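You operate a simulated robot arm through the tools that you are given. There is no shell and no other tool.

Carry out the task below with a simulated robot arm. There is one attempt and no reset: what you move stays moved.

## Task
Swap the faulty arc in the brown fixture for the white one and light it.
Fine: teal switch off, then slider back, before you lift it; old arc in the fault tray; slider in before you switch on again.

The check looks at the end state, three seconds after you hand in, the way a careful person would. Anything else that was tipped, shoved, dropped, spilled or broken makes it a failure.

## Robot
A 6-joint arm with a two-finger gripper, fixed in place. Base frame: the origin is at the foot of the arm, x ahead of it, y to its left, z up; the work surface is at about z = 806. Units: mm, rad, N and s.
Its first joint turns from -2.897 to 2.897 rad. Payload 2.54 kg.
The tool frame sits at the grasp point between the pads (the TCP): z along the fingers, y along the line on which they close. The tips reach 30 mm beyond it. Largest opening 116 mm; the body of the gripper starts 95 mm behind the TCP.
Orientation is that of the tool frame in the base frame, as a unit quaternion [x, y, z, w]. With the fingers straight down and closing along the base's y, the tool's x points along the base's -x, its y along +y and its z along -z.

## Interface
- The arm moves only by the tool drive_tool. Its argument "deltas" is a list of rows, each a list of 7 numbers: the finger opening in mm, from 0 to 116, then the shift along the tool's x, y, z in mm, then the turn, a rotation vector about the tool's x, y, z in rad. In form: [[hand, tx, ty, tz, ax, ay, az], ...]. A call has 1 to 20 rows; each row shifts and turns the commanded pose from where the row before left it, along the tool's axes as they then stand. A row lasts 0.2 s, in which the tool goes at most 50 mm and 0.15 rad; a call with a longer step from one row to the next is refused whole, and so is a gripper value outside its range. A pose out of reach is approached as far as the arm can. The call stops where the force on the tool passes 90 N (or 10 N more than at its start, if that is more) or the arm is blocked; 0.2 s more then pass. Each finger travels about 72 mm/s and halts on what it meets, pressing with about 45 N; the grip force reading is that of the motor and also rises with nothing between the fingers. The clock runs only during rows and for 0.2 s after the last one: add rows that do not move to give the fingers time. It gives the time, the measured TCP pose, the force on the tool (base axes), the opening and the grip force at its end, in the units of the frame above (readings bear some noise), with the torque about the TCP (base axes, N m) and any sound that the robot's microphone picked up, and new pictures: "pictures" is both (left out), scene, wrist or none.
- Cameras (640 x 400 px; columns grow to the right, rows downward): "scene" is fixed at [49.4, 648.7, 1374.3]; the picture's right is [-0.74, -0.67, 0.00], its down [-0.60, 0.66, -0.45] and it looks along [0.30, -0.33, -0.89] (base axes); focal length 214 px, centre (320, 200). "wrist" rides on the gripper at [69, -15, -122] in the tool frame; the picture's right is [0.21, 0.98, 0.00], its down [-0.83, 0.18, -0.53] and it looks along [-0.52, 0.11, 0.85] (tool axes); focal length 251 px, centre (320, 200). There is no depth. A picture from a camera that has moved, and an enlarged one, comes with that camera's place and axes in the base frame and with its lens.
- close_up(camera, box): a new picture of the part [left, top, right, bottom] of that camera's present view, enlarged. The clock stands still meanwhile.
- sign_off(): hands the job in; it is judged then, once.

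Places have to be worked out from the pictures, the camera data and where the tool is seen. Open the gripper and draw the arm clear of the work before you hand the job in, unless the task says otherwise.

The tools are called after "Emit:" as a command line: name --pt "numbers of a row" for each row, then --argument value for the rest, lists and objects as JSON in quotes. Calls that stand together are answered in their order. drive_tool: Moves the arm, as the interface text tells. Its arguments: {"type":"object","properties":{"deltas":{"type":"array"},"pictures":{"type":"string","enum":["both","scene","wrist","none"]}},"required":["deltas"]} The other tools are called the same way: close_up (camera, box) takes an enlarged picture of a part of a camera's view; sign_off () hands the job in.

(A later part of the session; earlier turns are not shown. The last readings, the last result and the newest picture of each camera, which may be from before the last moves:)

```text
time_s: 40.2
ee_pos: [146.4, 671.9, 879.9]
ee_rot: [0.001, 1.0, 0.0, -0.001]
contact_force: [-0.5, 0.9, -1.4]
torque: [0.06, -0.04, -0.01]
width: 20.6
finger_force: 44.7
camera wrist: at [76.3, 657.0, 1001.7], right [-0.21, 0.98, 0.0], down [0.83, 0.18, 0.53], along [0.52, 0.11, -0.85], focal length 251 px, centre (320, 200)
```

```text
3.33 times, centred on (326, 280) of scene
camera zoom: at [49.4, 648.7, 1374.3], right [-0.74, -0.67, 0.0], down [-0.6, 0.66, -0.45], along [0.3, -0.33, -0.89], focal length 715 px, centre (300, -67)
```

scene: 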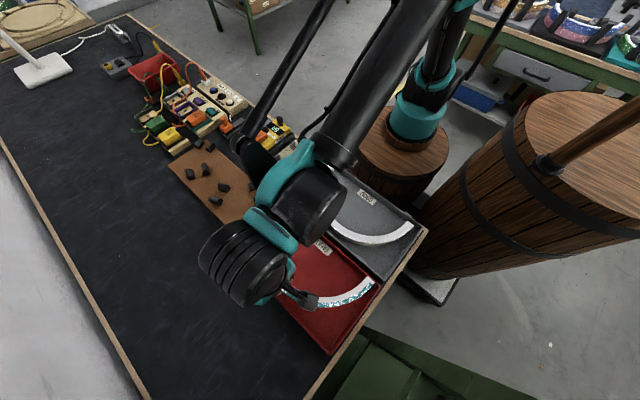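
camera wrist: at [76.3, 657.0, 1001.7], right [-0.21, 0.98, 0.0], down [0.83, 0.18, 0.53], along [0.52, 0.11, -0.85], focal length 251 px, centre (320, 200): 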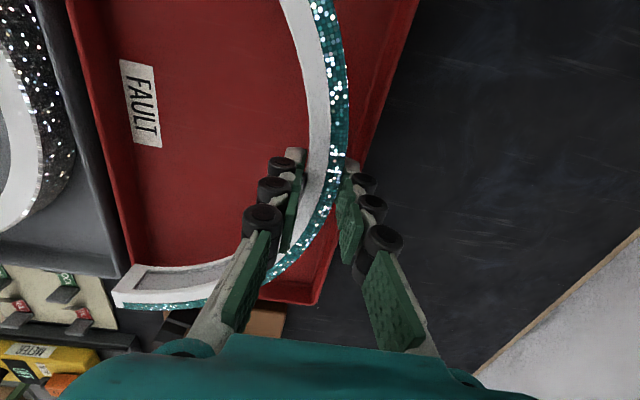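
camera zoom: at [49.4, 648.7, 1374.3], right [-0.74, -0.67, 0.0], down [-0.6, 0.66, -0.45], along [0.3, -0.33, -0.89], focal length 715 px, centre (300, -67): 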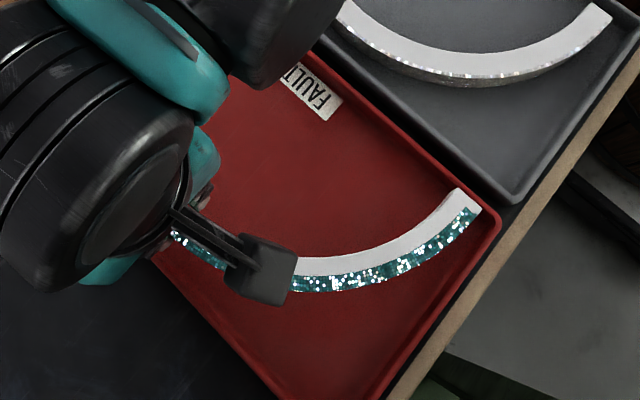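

The arc is clear of all rim edges (right wall inner face at y≈698.5, left at ≈524). I lower it into the tray.

Emit:
drive_tool --pt "12 0 0 12 0 0 0" --pt "12 0 0 10 0 0 0" --pt "12 0 0 5 0 0 0" --pt "12 0 0 2 0 0 0" --pt "12 0 0 0 0 0 0"

Emit:
close_up --camera "wrist" --box '[60, 160, 380, 360]'

Emit:
close_up --camera "scene" --box '[230, 220, 422, 340]'

```text
time_s: 41.5
ee_pos: [143.6, 671.3, 850.0]
ee_rot: [0.0, 1.0, -0.001, -0.001]
contact_force: [0.3, -0.4, -1.6]
torque: [0.08, 0.0, 0.0]
width: 20.1
finger_force: 45.1
camera wrist: at [75.7, 656.1, 971.5], right [-0.21, 0.98, 0.0], down [0.83, 0.18, 0.53], along [0.52, 0.11, -0.85], focal length 251 px, centre (320, 200)
```

scene: 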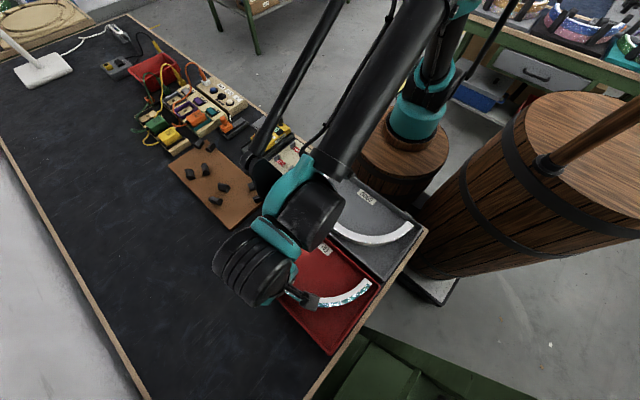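
wrist: 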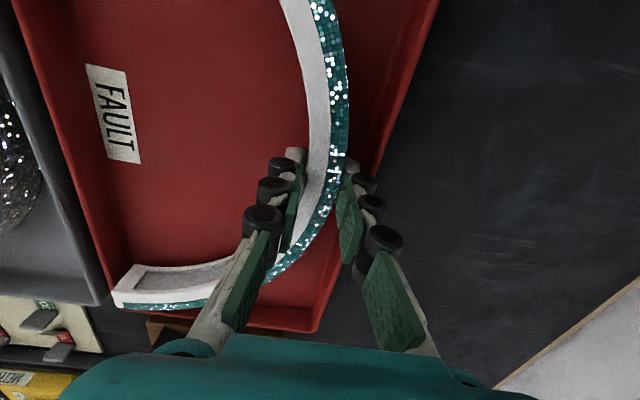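

```text
2.00 times, centred on (220, 260) of wrist
camera zoom: at [75.7, 656.1, 971.5], right [-0.21, 0.98, 0.0], down [0.83, 0.18, 0.53], along [0.52, 0.11, -0.85], focal length 503 px, centre (520, 80)
```

zoom: 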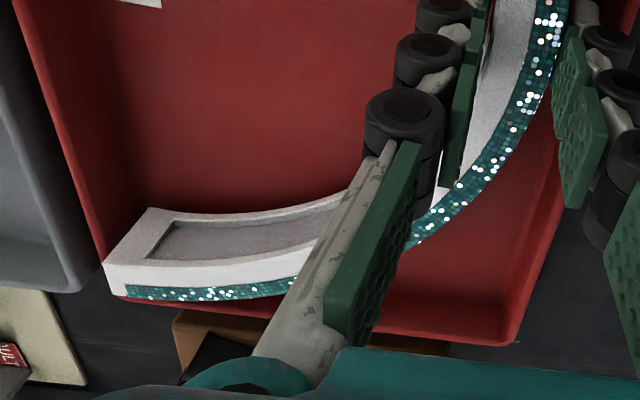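

```text
3.33 times, centred on (326, 280) of scene
camera zoom: at [49.4, 648.7, 1374.3], right [-0.74, -0.67, 0.0], down [-0.6, 0.66, -0.45], along [0.3, -0.33, -0.89], focal length 715 px, centre (300, -67)
```

zoom: 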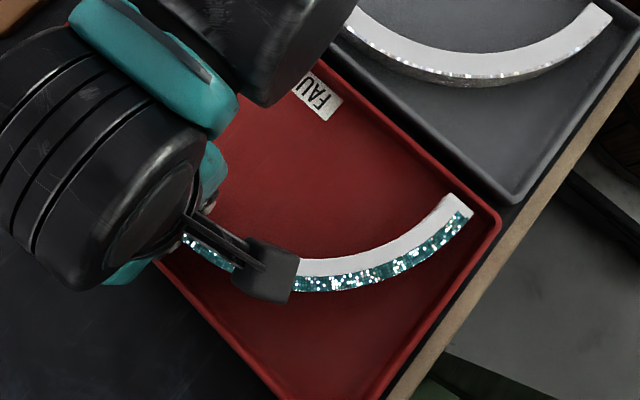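

The arc is inside the walls, about 3–4 mm above the floor. I lower slowly to contact.

Emit:
drive_tool --pt "12 0 0 1.2 0 0 0" --pt "12 0 0 1.2 0 0 0" --pt "12 0 0 0.8 0 0 0" --pt "12 0 0 0 0 0 0" --pictures "none"

```text
time_s: 42.5
ee_pos: [145.2, 670.6, 846.3]
ee_rot: [0.0, 1.0, 0.0, -0.001]
contact_force: [0.3, -0.2, -1.9]
torque: [0.11, -0.04, -0.02]
width: 20.5
finger_force: 45.0
```

No floor contact yet (still ~2 N of weight). A bit lower.

Emit:
drive_tool --pt "12 0 0 0.8 0 0 0" --pt "12 0 0 0.8 0 0 0" --pt "12 0 0 0 0 0 0" --pictures "none"

```text
time_s: 43.2
ee_pos: [145.4, 670.7, 844.6]
ee_rot: [0.0, 1.0, 0.0, -0.001]
contact_force: [-0.6, -0.5, -1.1]
torque: [0.08, 0.02, 0.0]
width: 20.4
finger_force: 45.1
```

Emit:
drive_tool --pt "12 0 0 0.8 0 0 0" --pt "12 0 0 0.8 0 0 0" --pt "12 0 0 0 0 0 0" --pictures "none"

```text
time_s: 44.0
ee_pos: [145.9, 672.4, 844.4]
ee_rot: [0.0, 1.0, 0.0, -0.001]
contact_force: [-0.3, -0.3, -2.0]
torque: [0.08, -0.03, 0.01]
width: 20.3
finger_force: 44.8
```

Force still shows the arc's weight only, so it is not resting yet. I look closely before lowering more.

Emit:
close_up --camera "scene" --box '[280, 240, 400, 315]'

Emit:
close_up --camera "wrist" --box '[90, 230, 250, 330]'

Emit:
close_up --camera "wrist" --box '[250, 130, 410, 230]'

```text
5.33 times, centred on (340, 278) of scene
camera zoom: at [49.4, 648.7, 1374.3], right [-0.74, -0.67, 0.0], down [-0.6, 0.66, -0.45], along [0.3, -0.33, -0.89], focal length 1144 px, centre (213, -213)
```

zoom: 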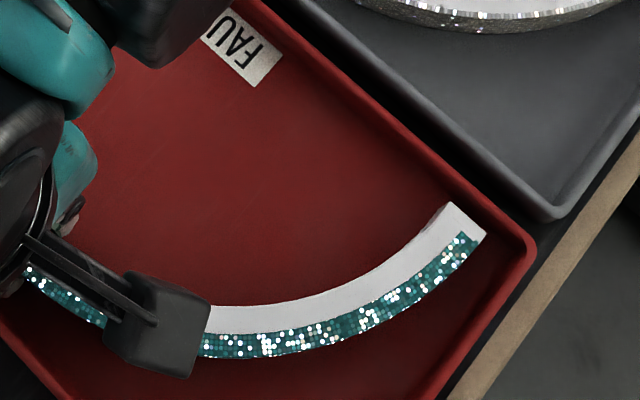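

```text
4.00 times, centred on (170, 280) of wrist
camera zoom: at [76.8, 656.2, 965.7], right [-0.21, 0.98, 0.0], down [0.83, 0.18, 0.53], along [0.52, 0.11, -0.85], focal length 1006 px, centre (920, -120)
```

zoom: 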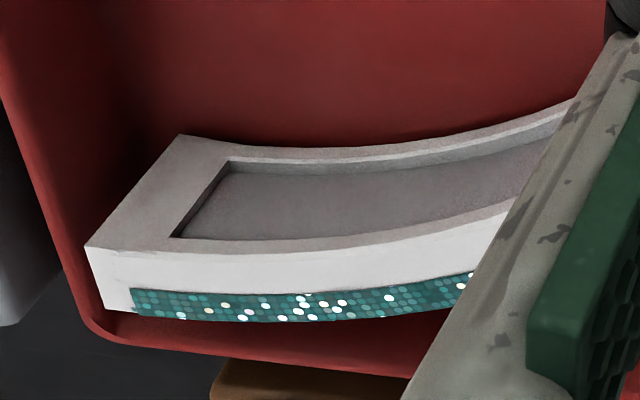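

```text
4.00 times, centred on (330, 180) of wrist
camera zoom: at [76.8, 656.2, 965.7], right [-0.21, 0.98, 0.0], down [0.83, 0.18, 0.53], along [0.52, 0.11, -0.85], focal length 1006 px, centre (280, 280)
```

zoom: 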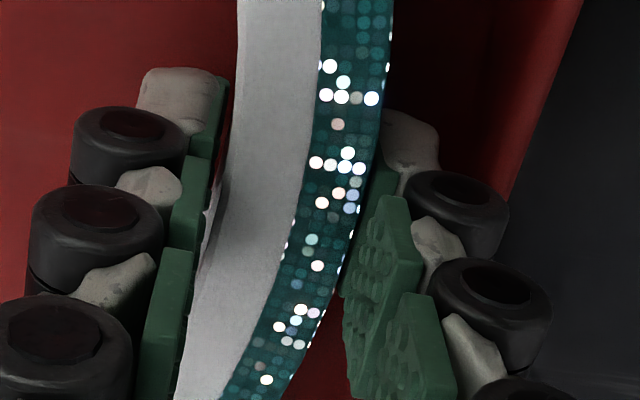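

The outer finger has good clearance from the right wall and the end from the left wall. I keep lowering in small steps.

Emit:
drive_tool --pt "12 0 0 0.8 0 0 0" --pt "12 0 0 0.8 0 0 0" --pt "12 0 0 0 0 0 0" --pictures "none"

```text
time_s: 44.9
ee_pos: [145.3, 670.7, 840.9]
ee_rot: [0.0, 1.0, 0.0, -0.001]
contact_force: [0.6, 0.2, -2.2]
torque: [0.08, 0.01, 0.0]
width: 20.0
finger_force: 45.1
```

Still unloaded; the floor must be close (tips at ~812). I lower in 0.6 mm steps.

Emit:
drive_tool --pt "12 0 0 0.6 0 0 0" --pt "12 0 0 0.6 0 0 0" --pt "12 0 0 0 0 0 0" --pictures "none"

```text
time_s: 45.6
ee_pos: [145.5, 670.7, 841.3]
ee_rot: [0.0, 1.0, 0.0, -0.001]
contact_force: [-1.1, 0.3, -1.3]
torque: [0.03, 0.0, -0.02]
width: 20.4
finger_force: 44.9
```

Force is slightly less; I continue with small steps and check the trend.

Emit:
drive_tool --pt "12 0 0 0.6 0 0 0" --pt "12 0 0 0.6 0 0 0" --pt "12 0 0 0 0 0 0" --pictures "none"

```text
time_s: 46.5
ee_pos: [143.6, 670.6, 840.3]
ee_rot: [0.0, 1.0, 0.0, -0.001]
contact_force: [3.7, 1.8, 9.8]
torque: [0.01, 0.05, 0.02]
width: 20.1
finger_force: 44.7
```

Contact with the floor (≈10 N up). I open slightly to 32 mm to release the arc.

Emit:
drive_tool --pt "20 0 0 -0.6 0 0 0" --pt "26 0 0 0 0 0 0" --pt "30 0 0 0 0 0 0" --pt "30 0 0 0 0 0 0"

Emit:
close_up --camera "wrist" --box '[250, 130, 410, 230]'

Emit:
close_up --camera "scene" --box '[280, 240, 400, 315]'

```text
time_s: 47.5
ee_pos: [144.1, 669.6, 840.5]
ee_rot: [0.0, 1.0, 0.0, -0.001]
contact_force: [-1.8, -1.2, -0.1]
torque: [0.0, 0.01, 0.05]
width: 29.3
finger_force: 0.1
camera wrist: at [76.1, 654.9, 962.9], right [-0.21, 0.98, 0.0], down [0.83, 0.18, 0.53], along [0.52, 0.11, -0.85], focal length 251 px, centre (320, 200)
```

scene: 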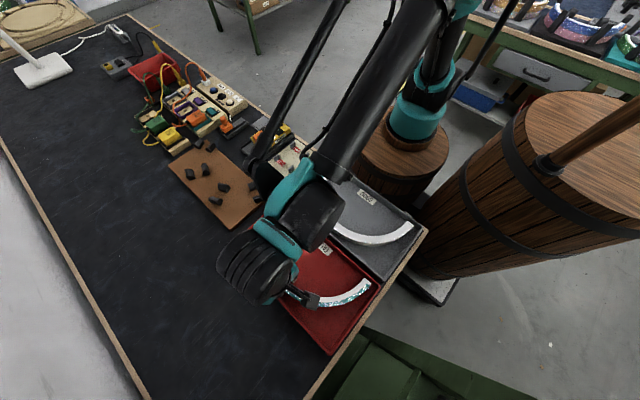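
wrist: 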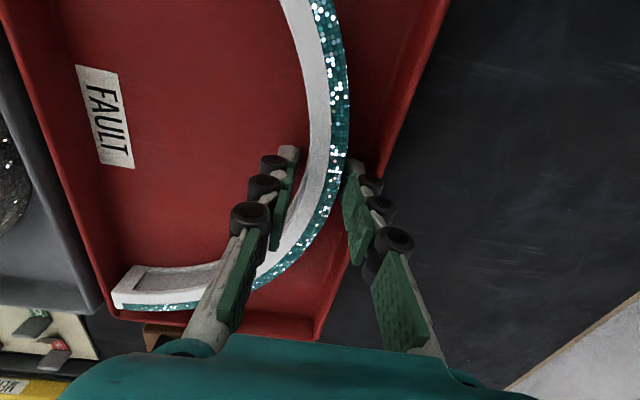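

```text
4.00 times, centred on (330, 180) of wrist
camera zoom: at [76.1, 654.9, 962.9], right [-0.21, 0.98, 0.0], down [0.83, 0.18, 0.53], along [0.52, 0.11, -0.85], focal length 1006 px, centre (280, 280)
```

zoom: 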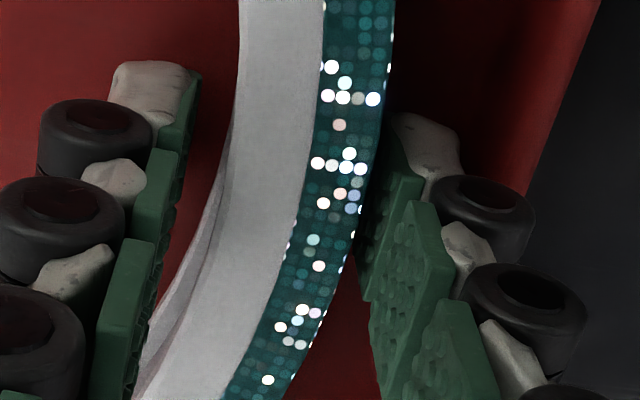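

```text
5.33 times, centred on (340, 278) of scene
camera zoom: at [49.4, 648.7, 1374.3], right [-0.74, -0.67, 0.0], down [-0.6, 0.66, -0.45], along [0.3, -0.33, -0.89], focal length 1144 px, centre (213, -213)
```

zoom: 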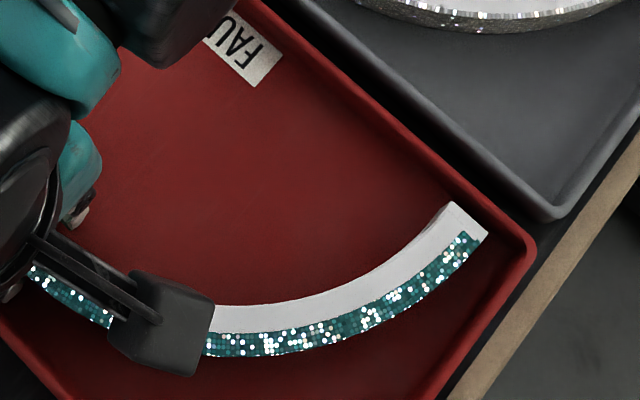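

Released cleanly; the arc rests in the tray. I rise straight up.

Emit:
drive_tool --pt "30 0 0 -8 0 0 0" --pt "30 0 0 -15 0 0 0" --pt "30 0 0 -30 0 0 0" --pt "30 0 0 -40 0 0 0" --pt "46 0 0 -40 0 0 0" --pt "46 0 0 0 0 0 0"

Emit:
close_up --camera "scene" --box '[220, 180, 428, 310]'

```text
time_s: 48.9
ee_pos: [144.6, 669.4, 970.8]
ee_rot: [-0.001, 1.0, 0.0, -0.001]
contact_force: [0.0, 0.1, -1.1]
torque: [0.02, 0.03, -0.03]
width: 45.8
finger_force: 0.0
camera wrist: at [76.5, 653.4, 1093.5], right [-0.21, 0.98, 0.0], down [0.83, 0.18, 0.53], along [0.52, 0.11, -0.85], focal length 251 px, centre (320, 200)
```

scene: 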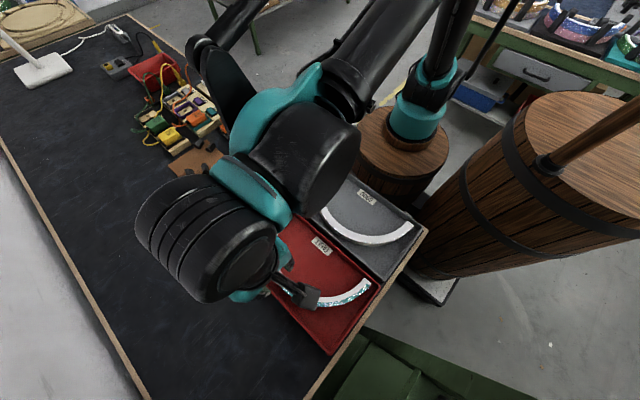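
wrist: 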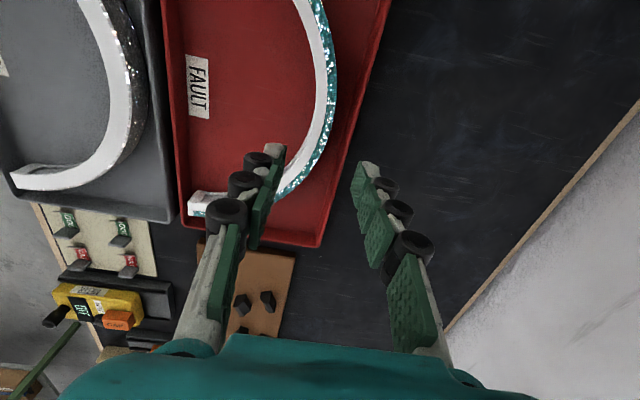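

```text
3.08 times, centred on (324, 245) of scene
camera zoom: at [49.4, 648.7, 1374.3], right [-0.74, -0.67, 0.0], down [-0.6, 0.66, -0.45], along [0.3, -0.33, -0.89], focal length 660 px, centre (308, 62)
```

zoom: 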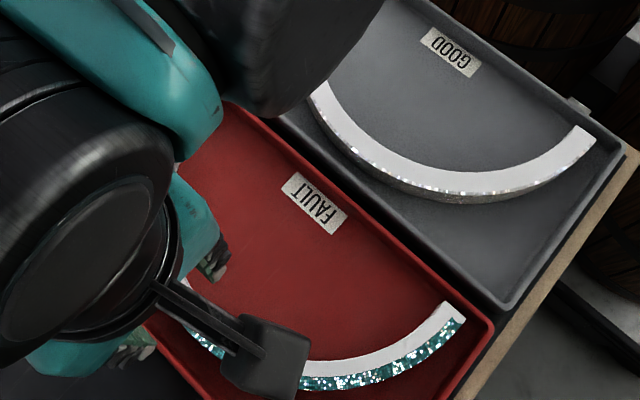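

The old arc lies in the FAULT tray. I move over to the white arc's apex, expected at about (146, 474), narrowing the opening to 30 mm so the outer finger fits between arc and tray wall.

Emit:
drive_tool --pt "40 0 -39 0 0 0 0" --pt "30 0 -39 0 0 0 0" --pt "30 0 -39 0 0 0 0" --pt "30 0 -39 0 0 0 0" --pt "30 0 -39 0 0 0 0" --pt "30 0 0 20 0 0 0" --pt "30 0 0 20 0 0 0" --pt "30 0 0 0 0 0 0" --pt "30 0 0 0 0 0 0"

Emit:
close_up --camera "wrist" --box '[220, 70, 428, 200]'

Emit:
drive_tool --pt "30 0 0 0 0 0 0" --pictures "none"

Emit:
drive_tool --pt "30 0 0 0 0 0 0" --pictures "none"

Emit:
drive_tool --pt "30 0 0 0 0 0 0" --pictures "none"

```text
time_s: 50.9
ee_pos: [144.2, 477.0, 934.1]
ee_rot: [-0.001, 1.0, 0.001, -0.001]
contact_force: [0.0, 0.0, 0.5]
torque: [0.01, 0.03, -0.04]
width: 29.7
finger_force: 0.0
camera wrist: at [76.3, 461.0, 1055.4], right [-0.21, 0.98, 0.0], down [0.83, 0.18, 0.53], along [0.52, 0.11, -0.85], focal length 251 px, centre (320, 200)
```

scene: 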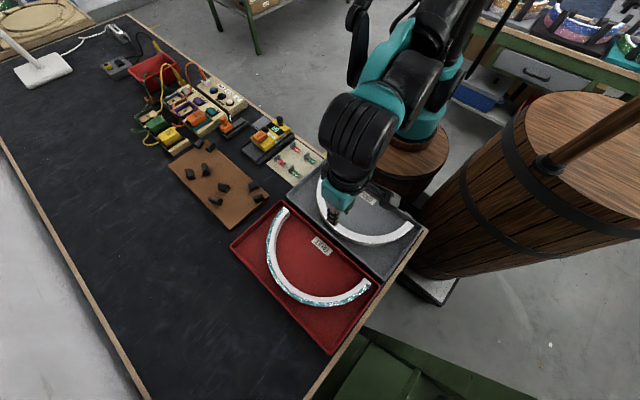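
wrist: 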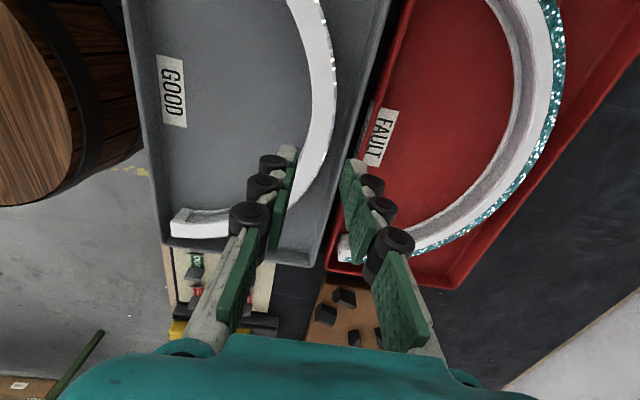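

```text
3.08 times, centred on (324, 135) of wrist
camera zoom: at [76.3, 461.0, 1055.4], right [-0.21, 0.98, 0.0], down [0.83, 0.18, 0.53], along [0.52, 0.11, -0.85], focal length 774 px, centre (308, 400)
```

zoom: 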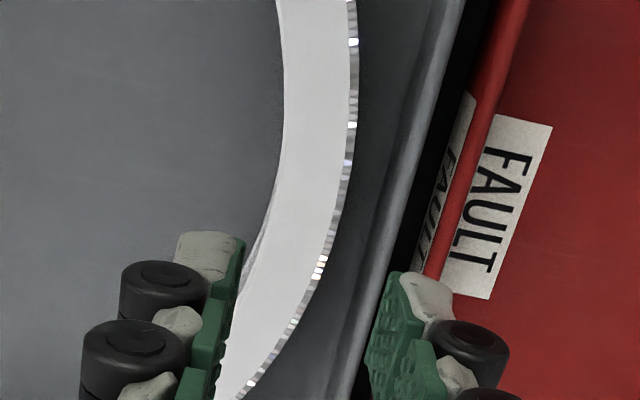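

```text
time_s: 51.2
ee_pos: [145.4, 476.0, 933.9]
ee_rot: [0.0, 1.0, 0.0, -0.001]
contact_force: [-0.6, 0.6, -1.1]
torque: [-0.01, -0.01, -0.02]
width: 30.1
finger_force: 0.1
```

```text
time_s: 51.6
ee_pos: [146.1, 477.4, 933.6]
ee_rot: [0.0, 1.0, -0.001, -0.001]
contact_force: [0.3, 0.5, 0.0]
torque: [0.01, -0.02, -0.02]
width: 29.8
finger_force: 0.0
```

```text
time_s: 52.0
ee_pos: [145.3, 477.0, 935.0]
ee_rot: [-0.001, 1.0, 0.001, 0.0]
contact_force: [0.6, -0.3, -0.5]
torque: [0.01, 0.0, 0.02]
width: 30.0
finger_force: 0.0
```

Averaged TCP is (145.3, 476.9, 934.2); from the picture the arc apex spans y≈465.6–486.5 and the tray wall starts at ≈501.7. I use a 28 mm opening centred at y≈474.5 and descend to just above the arc.

Emit:
drive_tool --pt "28 -0.7 -2.3 20 0 0 0" --pt "28 0 0 25 0 0 0" --pt "28 0 0 15 0 0 0" --pt "28 0 0 0 0 0 0"

Emit:
close_up --camera "wrist" --box '[220, 100, 428, 230]'

Emit:
close_up --camera "scene" --box '[300, 170, 428, 250]'

```text
time_s: 53.0
ee_pos: [145.8, 474.5, 872.3]
ee_rot: [0.0, 1.0, 0.0, -0.001]
contact_force: [0.8, -0.7, -0.6]
torque: [0.0, 0.0, -0.01]
width: 28.3
finger_force: 0.0
camera wrist: at [76.5, 459.1, 994.3], right [-0.21, 0.98, 0.0], down [0.83, 0.18, 0.53], along [0.52, 0.11, -0.85], focal length 251 px, centre (320, 200)
```

scene: 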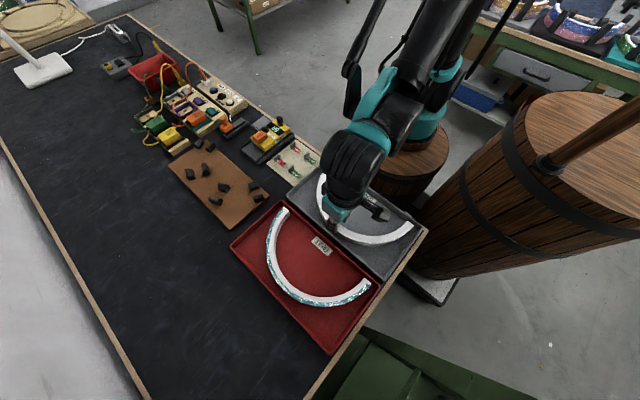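
wrist: 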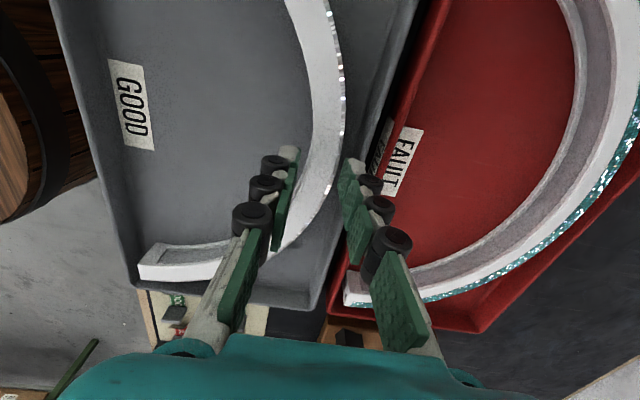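

```text
3.08 times, centred on (324, 165) of wrist
camera zoom: at [76.5, 459.1, 994.3], right [-0.21, 0.98, 0.0], down [0.83, 0.18, 0.53], along [0.52, 0.11, -0.85], focal length 774 px, centre (308, 308)
```

zoom: 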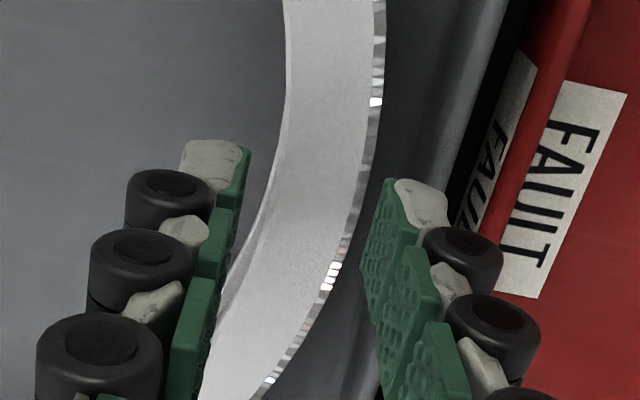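

```text
5.00 times, centred on (364, 210) of scene
camera zoom: at [49.4, 648.7, 1374.3], right [-0.74, -0.67, 0.0], down [-0.6, 0.66, -0.45], along [0.3, -0.33, -0.89], focal length 1072 px, centre (100, 150)
```

zoom: 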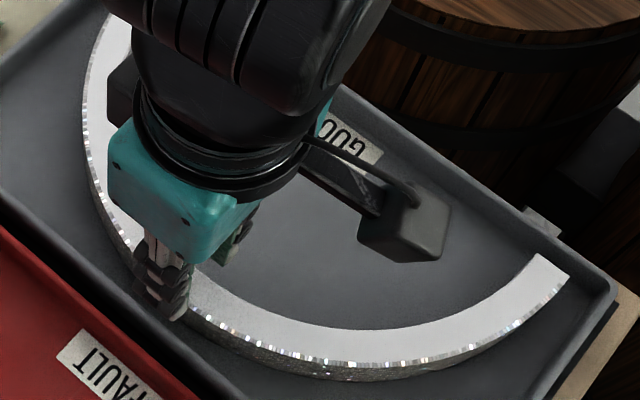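

The arc is centred between the fingers. I enlarge the outer finger and wall before lowering further.

Emit:
close_up --camera "wrist" --box '[330, 110, 410, 160]'

Emit:
close_up --camera "scene" --box '[312, 205, 376, 245]'

```text
8.00 times, centred on (370, 135) of wrist
camera zoom: at [76.5, 459.1, 994.3], right [-0.21, 0.98, 0.0], down [0.83, 0.18, 0.53], along [0.52, 0.11, -0.85], focal length 2012 px, centre (-80, 720)
```

zoom: 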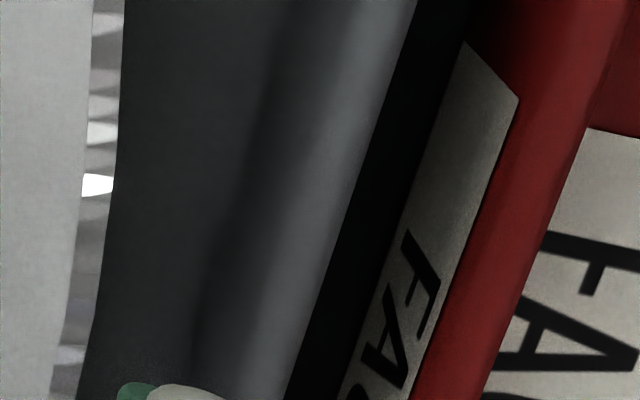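

```text
10.00 times, centred on (344, 225) of scene
camera zoom: at [49.4, 648.7, 1374.3], right [-0.74, -0.67, 0.0], down [-0.6, 0.66, -0.45], along [0.3, -0.33, -0.89], focal length 2145 px, centre (80, -50)
```

zoom: 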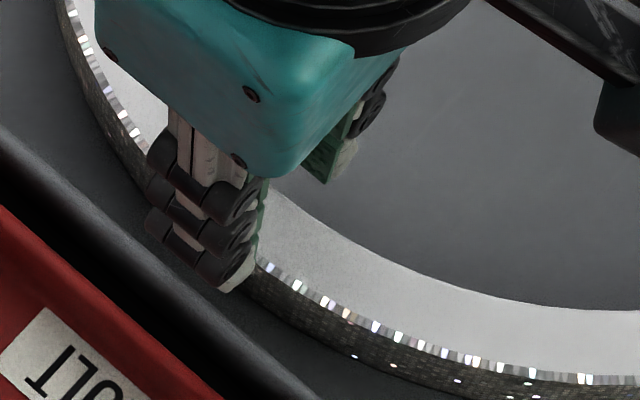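

The wall's inner face is at about y≈500.5; with a 26 mm opening the outer finger has ~3 mm both sides. I lower to TCP z≈845.

Emit:
drive_tool --pt "26 0 -0.4 0 0 0 0" --pt "26 0 0 10 0 0 0" --pt "26 0 0 10 0 0 0" --pt "26 0 0 7 0 0 0" --pt "26 0 0 0 0 0 0"

Emit:
close_up --camera "wrist" --box '[250, 110, 410, 210]'

```text
time_s: 54.2
ee_pos: [145.3, 475.6, 844.4]
ee_rot: [0.0, 1.0, 0.001, -0.001]
contact_force: [0.5, -1.1, -0.1]
torque: [-0.07, 0.02, -0.01]
width: 25.7
finger_force: 0.0
camera wrist: at [76.1, 459.3, 966.9], right [-0.21, 0.98, 0.0], down [0.83, 0.18, 0.53], along [0.52, 0.11, -0.85], focal length 251 px, centre (320, 200)
```

scene: 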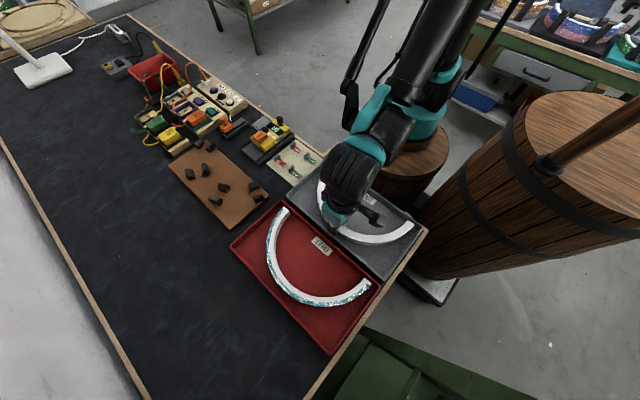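
wrist: 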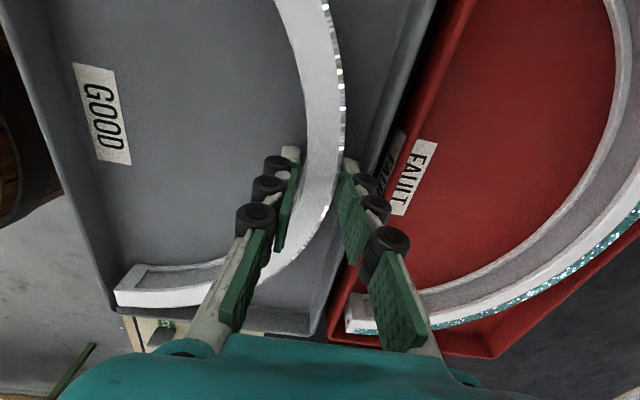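

```text
4.00 times, centred on (330, 160) of wrist
camera zoom: at [76.1, 459.3, 966.9], right [-0.21, 0.98, 0.0], down [0.83, 0.18, 0.53], along [0.52, 0.11, -0.85], focal length 1006 px, centre (280, 360)
```

zoom: 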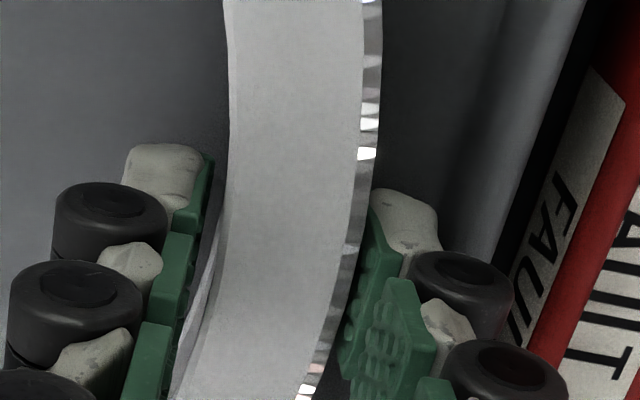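

No contact and both fingers straddle the arc. I close on it.

Emit:
drive_tool --pt "12 0 0 0 0 0 0" --pt "12 0 0 0 0 0 0" --pt "12 0 0 0 0 0 0" --pictures "wrist"

Emit:
close_up --camera "wrist" --box '[100, 230, 260, 330]'

```text
time_s: 55.0
ee_pos: [145.4, 473.6, 844.2]
ee_rot: [0.0, 1.0, 0.0, -0.001]
contact_force: [0.7, 0.3, 0.2]
torque: [0.06, 0.03, -0.01]
width: 20.5
finger_force: 45.1
camera wrist: at [76.1, 459.5, 967.0], right [-0.21, 0.98, 0.0], down [0.83, 0.18, 0.53], along [0.52, 0.11, -0.85], focal length 251 px, centre (320, 200)
```

wrist: 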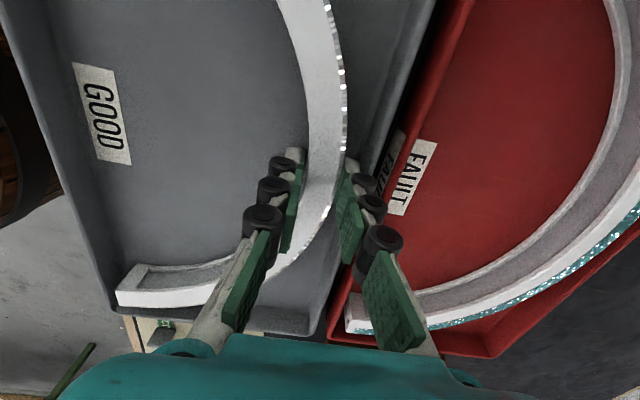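

```text
4.00 times, centred on (180, 280) of wrist
camera zoom: at [76.1, 459.5, 967.0], right [-0.21, 0.98, 0.0], down [0.83, 0.18, 0.53], along [0.52, 0.11, -0.85], focal length 1006 px, centre (880, -120)
```

zoom: 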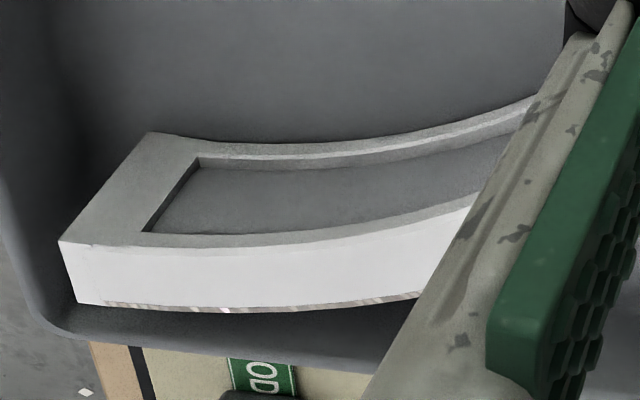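

Grip is firm at 20.5 mm. Pixel comparison with the old arc's grip tells me the white arc sits about 2.7 mm further in +x relative to the tool, so the placement target becomes TCP x≈519.6. I lift it straight up.

Emit:
drive_tool --pt "12 0 0 -4 0 0 0" --pt "12 0 0 -6 0 0 0" --pt "12 0 0 -10 0 0 0" --pt "12 0 0 -20 0 0 0" --pt "12 0 0 -30 0 0 0" --pt "12 0 0 -35 0 0 0" --pt "12 0 0 0 0 0 0"

Emit:
close_up --camera "wrist" --box '[90, 230, 250, 330]'

```text
time_s: 56.6
ee_pos: [147.5, 474.8, 951.2]
ee_rot: [0.0, 1.0, 0.001, -0.001]
contact_force: [-0.5, 0.4, -1.6]
torque: [0.12, -0.01, -0.01]
width: 20.2
finger_force: 45.4
camera wrist: at [77.5, 459.6, 1073.1], right [-0.21, 0.98, 0.0], down [0.83, 0.18, 0.53], along [0.52, 0.11, -0.85], focal length 251 px, centre (320, 200)
```

scene: 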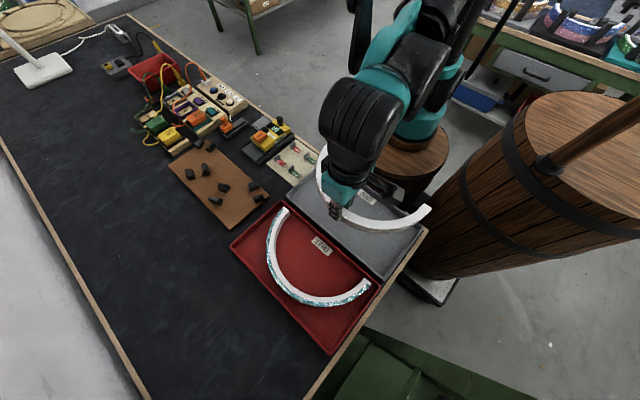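
wrist: 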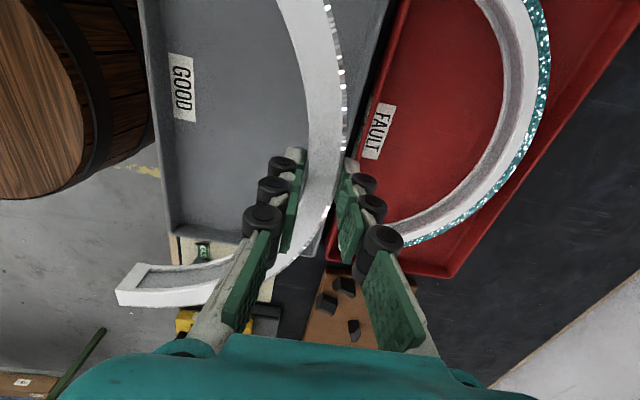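

```text
4.00 times, centred on (170, 280) of wrist
camera zoom: at [77.5, 459.6, 1073.1], right [-0.21, 0.98, 0.0], down [0.83, 0.18, 0.53], along [0.52, 0.11, -0.85], focal length 1006 px, centre (920, -120)
```

zoom: 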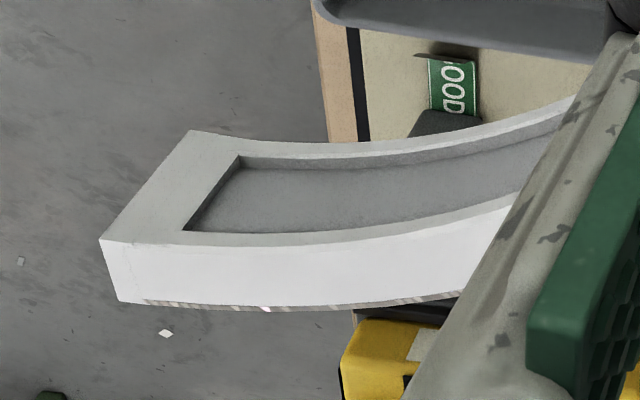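

The white arc is held level with about 2 N weight. I first move it in +y, then along +x over the fixture.

Emit:
drive_tool --pt "12 0 20 0 0 0 0" --pt "12 0 30 0 0 0 0" --pt "12 0 30 0 0 0 0" --pt "12 0 30 0 0 0 0" --pt "12 0 30 0 0 0 0" --pt "12 0 25 0 0 0 0" --pt "12 -20 0 0 0 0 0" --pt "12 -30 0 0 0 0 0" --pt "12 -30 0 0 0 0 0" --pt "12 -30 0 0 0 0 0" --pt "12 -30 0 0 0 0 0" --pt "12 -30 0 0 0 0 0" --pt "12 -30 0 0 0 0 0" --pt "12 -30 0 0 0 0 0" --pt "12 -30 0 0 0 0 0" --pt "12 -30 0 0 0 0 0" --pt "12 -30 0 0 0 0 0" --pt "12 -30 0 0 0 0 0" --pt "12 -20 0 0 0 0 0" --pt "12 0 0 0 0 0 0"

```text
time_s: 60.9
ee_pos: [516.5, 638.2, 950.9]
ee_rot: [0.0, 1.0, 0.0, -0.001]
contact_force: [1.0, 0.2, -2.0]
torque: [0.12, 0.01, 0.03]
width: 20.3
finger_force: 45.1
camera wrist: at [446.6, 623.1, 1073.7], right [-0.21, 0.98, 0.0], down [0.83, 0.18, 0.53], along [0.52, 0.11, -0.85], focal length 251 px, centre (320, 200)
```

scene: 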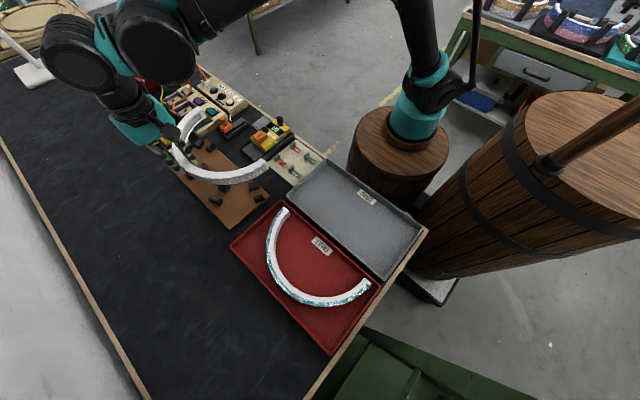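
wrist: 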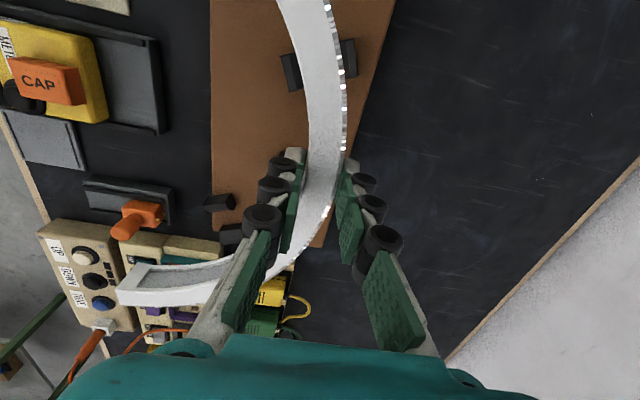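

I take still readings over the fixture to average the position.

Emit:
drive_tool --pt "12 0 0 0 0 0 0" --pictures "none"

Emit:
drive_tool --pt "12 0 0 0 0 0 0" --pictures "none"

Emit:
drive_tool --pt "12 0 0 0 0 0 0" --pictures "none"

Emit:
drive_tool --pt "12 0 0 0 0 0 0" --pictures "none"

```text
time_s: 61.2
ee_pos: [515.5, 637.7, 950.9]
ee_rot: [0.0, 1.0, 0.0, 0.0]
contact_force: [-0.1, 0.1, -2.4]
torque: [0.1, 0.0, 0.02]
width: 20.2
finger_force: 44.9
```

```text
time_s: 61.6
ee_pos: [515.3, 639.2, 951.8]
ee_rot: [0.0, 1.0, -0.001, -0.001]
contact_force: [1.2, -0.1, -1.6]
torque: [0.08, -0.01, 0.01]
width: 20.3
finger_force: 45.0
```

```text
time_s: 62.0
ee_pos: [515.3, 639.2, 952.3]
ee_rot: [0.001, 1.0, 0.0, -0.001]
contact_force: [-0.1, -0.2, -2.2]
torque: [0.09, 0.01, 0.0]
width: 20.3
finger_force: 45.3
```

```text
time_s: 62.5
ee_pos: [514.7, 638.9, 951.1]
ee_rot: [0.0, 1.0, 0.0, 0.0]
contact_force: [-0.1, -0.6, -1.0]
torque: [0.09, -0.04, 0.01]
width: 20.2
finger_force: 44.6
```

Average is (515.4, 638.7, 951.4). I correct to (519.6, 639.9) and descend so the arc's bottom is ~20 mm above the posts.

Emit:
drive_tool --pt "12 -4.2 1.2 0 0 0 0" --pt "12 0 0 20 0 0 0" --pt "12 0 0 20 0 0 0" --pt "12 0 0 15 0 0 0" --pt "12 0 0 0 0 0 0" --pt "12 0 0 0 0 0 0"

Emit:
close_up --camera "wrist" --box '[220, 0, 428, 130]'

Emit:
close_up --camera "scene" --box '[150, 115, 294, 205]'

Emit:
close_up --camera "wrist" --box '[90, 190, 346, 350]'

```text
time_s: 63.9
ee_pos: [520.8, 639.7, 893.2]
ee_rot: [0.001, 1.0, 0.0, 0.0]
contact_force: [-0.1, 0.7, -1.9]
torque: [0.08, 0.02, -0.03]
width: 20.4
finger_force: 45.1
camera wrist: at [451.3, 624.1, 1015.3], right [-0.21, 0.98, 0.0], down [0.83, 0.18, 0.53], along [0.52, 0.11, -0.85], focal length 251 px, centre (320, 200)
```

scene: 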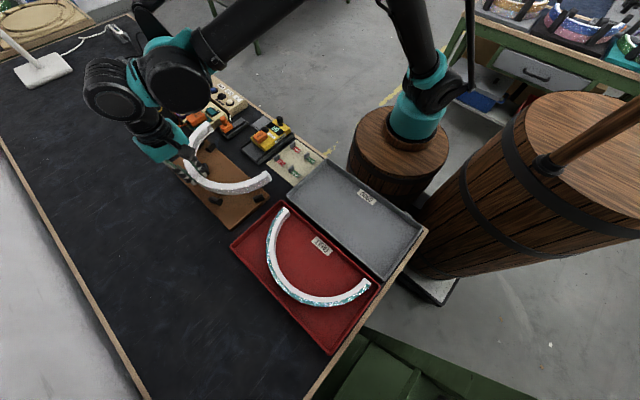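
wrist: 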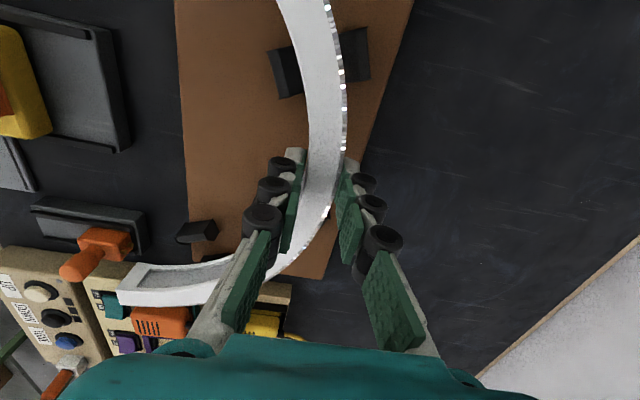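

```text
3.08 times, centred on (324, 65) of wrist
camera zoom: at [451.3, 624.1, 1015.3], right [-0.21, 0.98, 0.0], down [0.83, 0.18, 0.53], along [0.52, 0.11, -0.85], focal length 774 px, centre (308, 615)
```

zoom: 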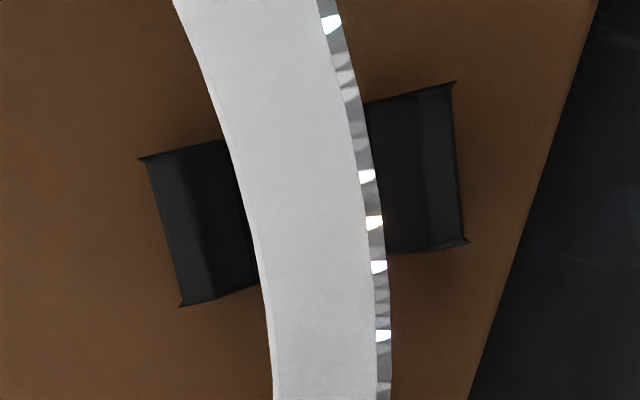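

```text
4.44 times, centred on (222, 160) of scene
camera zoom: at [49.4, 648.7, 1374.3], right [-0.74, -0.67, 0.0], down [-0.6, 0.66, -0.45], along [0.3, -0.33, -0.89], focal length 953 px, centre (756, 378)
```

zoom: 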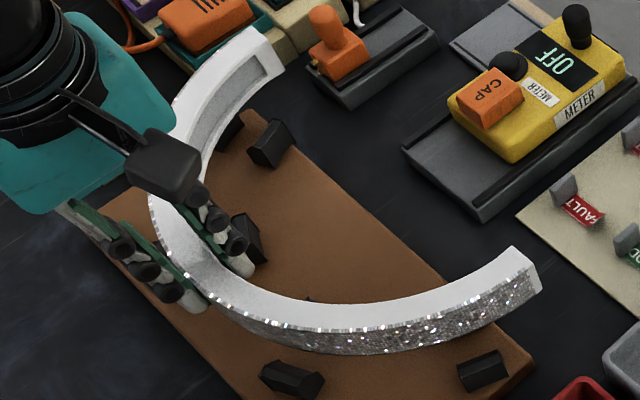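

```text
2.50 times, centred on (218, 270) of wrist
camera zoom: at [451.3, 624.1, 1015.3], right [-0.21, 0.98, 0.0], down [0.83, 0.18, 0.53], along [0.52, 0.11, -0.85], focal length 629 px, centre (575, 25)
```

zoom: 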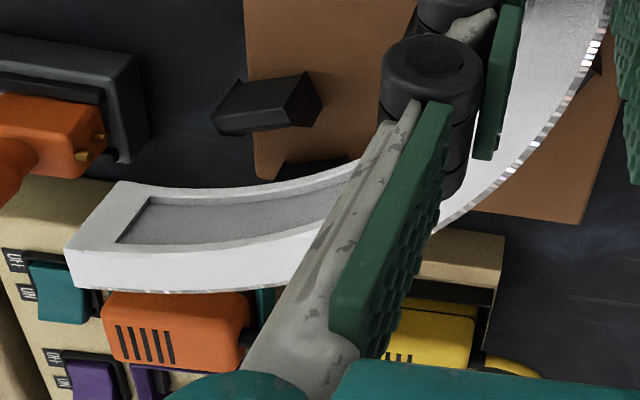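

The arc hovers over the posts and looks aligned. I descend another 18 mm and re-check against the posts.

Emit:
drive_tool --pt "12 0 0 10 0 0 0" --pt "12 0 0 8 0 0 0" --pt "12 0 0 0 0 0 0"

Emit:
close_up --camera "wrist" --box '[220, 0, 428, 130]'

Emit:
close_up --camera "scene" --box '[150, 115, 294, 205]'

Emit:
drive_tool --pt "12 0 0 0 0 0 0" --pictures "none"

Emit:
drive_tool --pt "12 0 0 0 0 0 0" --pictures "none"

Emit:
drive_tool --pt "12 0 0 0 0 0 0" --pictures "none"

```text
time_s: 64.7
ee_pos: [519.6, 638.0, 875.8]
ee_rot: [0.0, 1.0, 0.0, -0.002]
contact_force: [-0.8, -0.1, -1.0]
torque: [0.08, -0.02, 0.0]
width: 20.5
finger_force: 44.6
camera wrist: at [450.5, 623.1, 998.7], right [-0.21, 0.98, 0.0], down [0.83, 0.18, 0.53], along [0.52, 0.11, -0.85], focal length 251 px, centre (320, 200)
```

scene: 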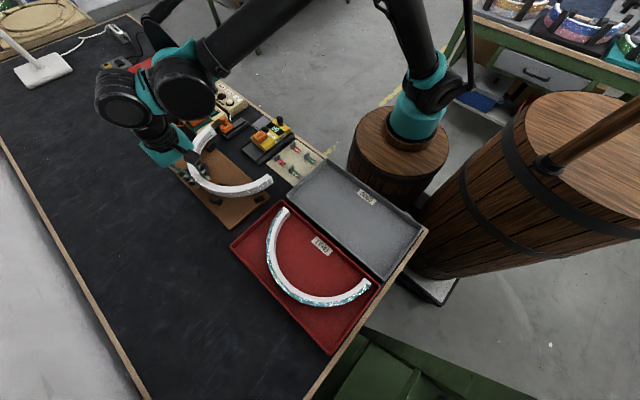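
wrist: 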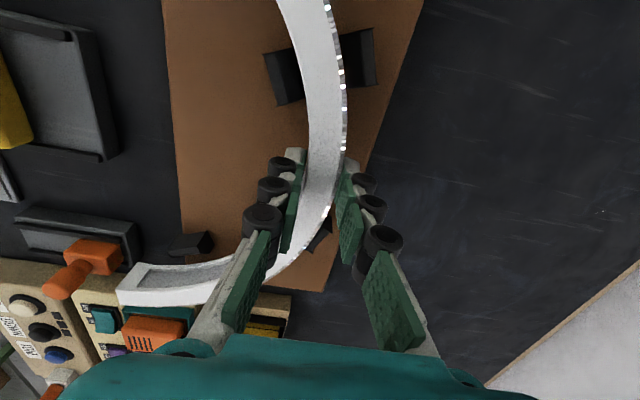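

```text
3.08 times, centred on (324, 65) of wrist
camera zoom: at [450.5, 623.1, 998.7], right [-0.21, 0.98, 0.0], down [0.83, 0.18, 0.53], along [0.52, 0.11, -0.85], focal length 774 px, centre (308, 615)
```

zoom: 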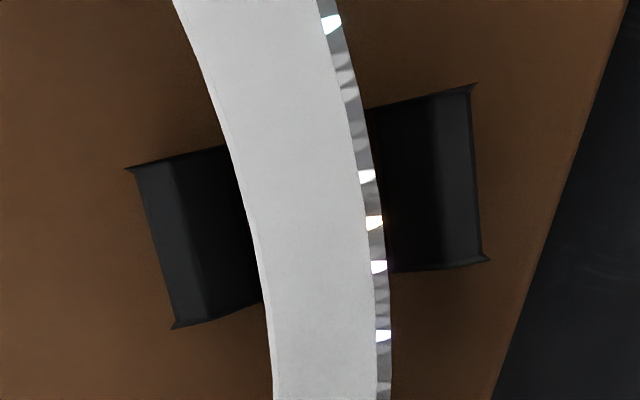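

```text
4.44 times, centred on (222, 160) of scene
camera zoom: at [49.4, 648.7, 1374.3], right [-0.74, -0.67, 0.0], down [-0.6, 0.66, -0.45], along [0.3, -0.33, -0.89], focal length 953 px, centre (756, 378)
```

zoom: 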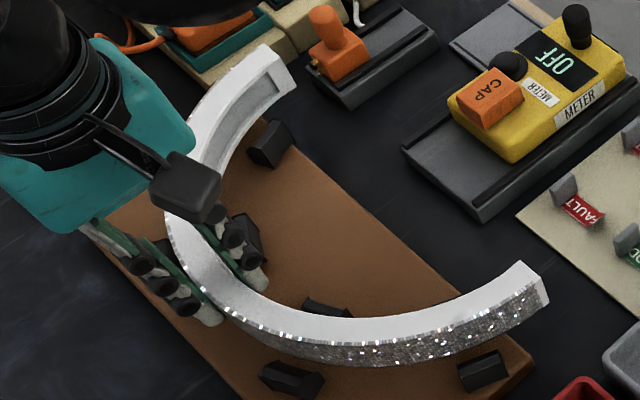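

```text
time_s: 65.0
ee_pos: [520.1, 638.5, 876.6]
ee_rot: [0.0, 1.0, 0.0, -0.001]
contact_force: [0.1, 0.2, -1.3]
torque: [0.08, 0.01, 0.0]
width: 20.5
finger_force: 44.6
```

```text
time_s: 65.5
ee_pos: [519.6, 639.5, 877.0]
ee_rot: [0.0, 1.0, 0.0, -0.001]
contact_force: [0.6, -0.1, -2.2]
torque: [0.05, -0.01, 0.0]
width: 20.2
finger_force: 45.1
```

```text
time_s: 65.8
ee_pos: [520.6, 638.1, 875.8]
ee_rot: [0.001, 1.0, 0.0, 0.0]
contact_force: [-0.5, 0.2, -2.3]
torque: [0.1, -0.03, -0.01]
width: 20.4
finger_force: 44.6
```

Averaged pose is (520.0, 638.5, 876.3); from the posts I compute the slot centre needs TCP ≈ (520.1, 639.3). I nudge +0.8 mm in y and lower slowly toward the seat.

Emit:
drive_tool --pt "12 0 0.8 4 0 0 0" --pt "12 0 0 4 0 0 0" --pt "12 0 0 3 0 0 0" --pt "12 0 0 0 0 0 0" --pictures "none"

```text
time_s: 66.8
ee_pos: [518.1, 641.1, 866.4]
ee_rot: [0.0, 1.0, 0.001, -0.001]
contact_force: [-0.3, 0.6, -2.8]
torque: [0.1, 0.02, -0.02]
width: 20.1
finger_force: 45.9
```

No contact at z≈866. I look at the slots before going deeper.

Emit:
close_up --camera "scene" --box '[166, 120, 294, 200]'

Emit:
close_up --camera "wrist" --box '[220, 0, 428, 130]'

Emit:
close_up --camera "wrist" --box '[100, 200, 292, 320]'

```text
5.00 times, centred on (230, 160) of scene
camera zoom: at [49.4, 648.7, 1374.3], right [-0.74, -0.67, 0.0], down [-0.6, 0.66, -0.45], along [0.3, -0.33, -0.89], focal length 1072 px, centre (770, 400)
```

zoom: 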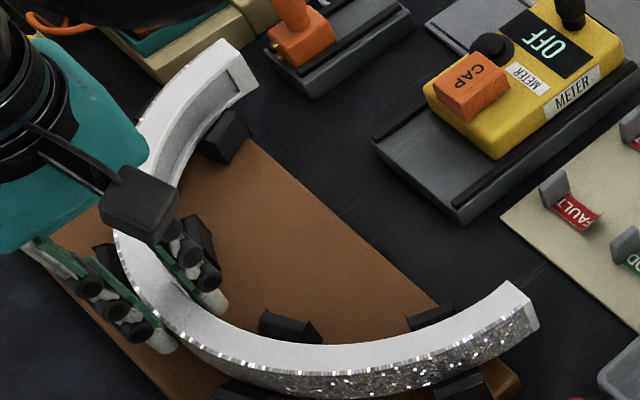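

```text
3.08 times, centred on (324, 65) of wrist
camera zoom: at [449.9, 624.8, 988.1], right [-0.21, 0.98, 0.0], down [0.83, 0.18, 0.53], along [0.52, 0.11, -0.85], focal length 774 px, centre (308, 615)
```

zoom: 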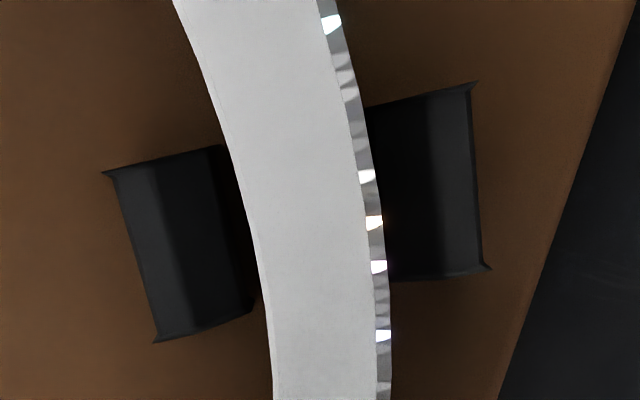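

```text
3.33 times, centred on (196, 260) of wrist
camera zoom: at [449.9, 624.8, 988.1], right [-0.21, 0.98, 0.0], down [0.83, 0.18, 0.53], along [0.52, 0.11, -0.85], focal length 838 px, centre (733, 0)
```

zoom: 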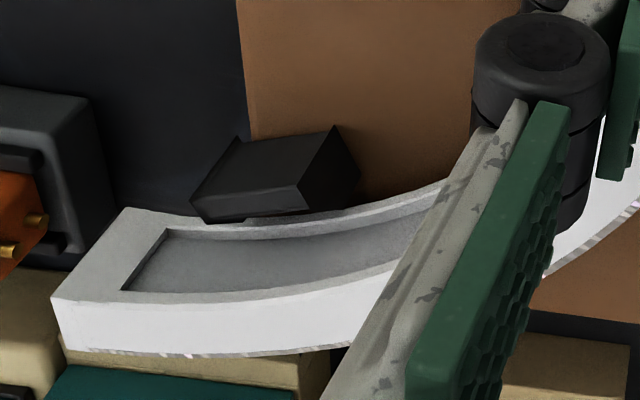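

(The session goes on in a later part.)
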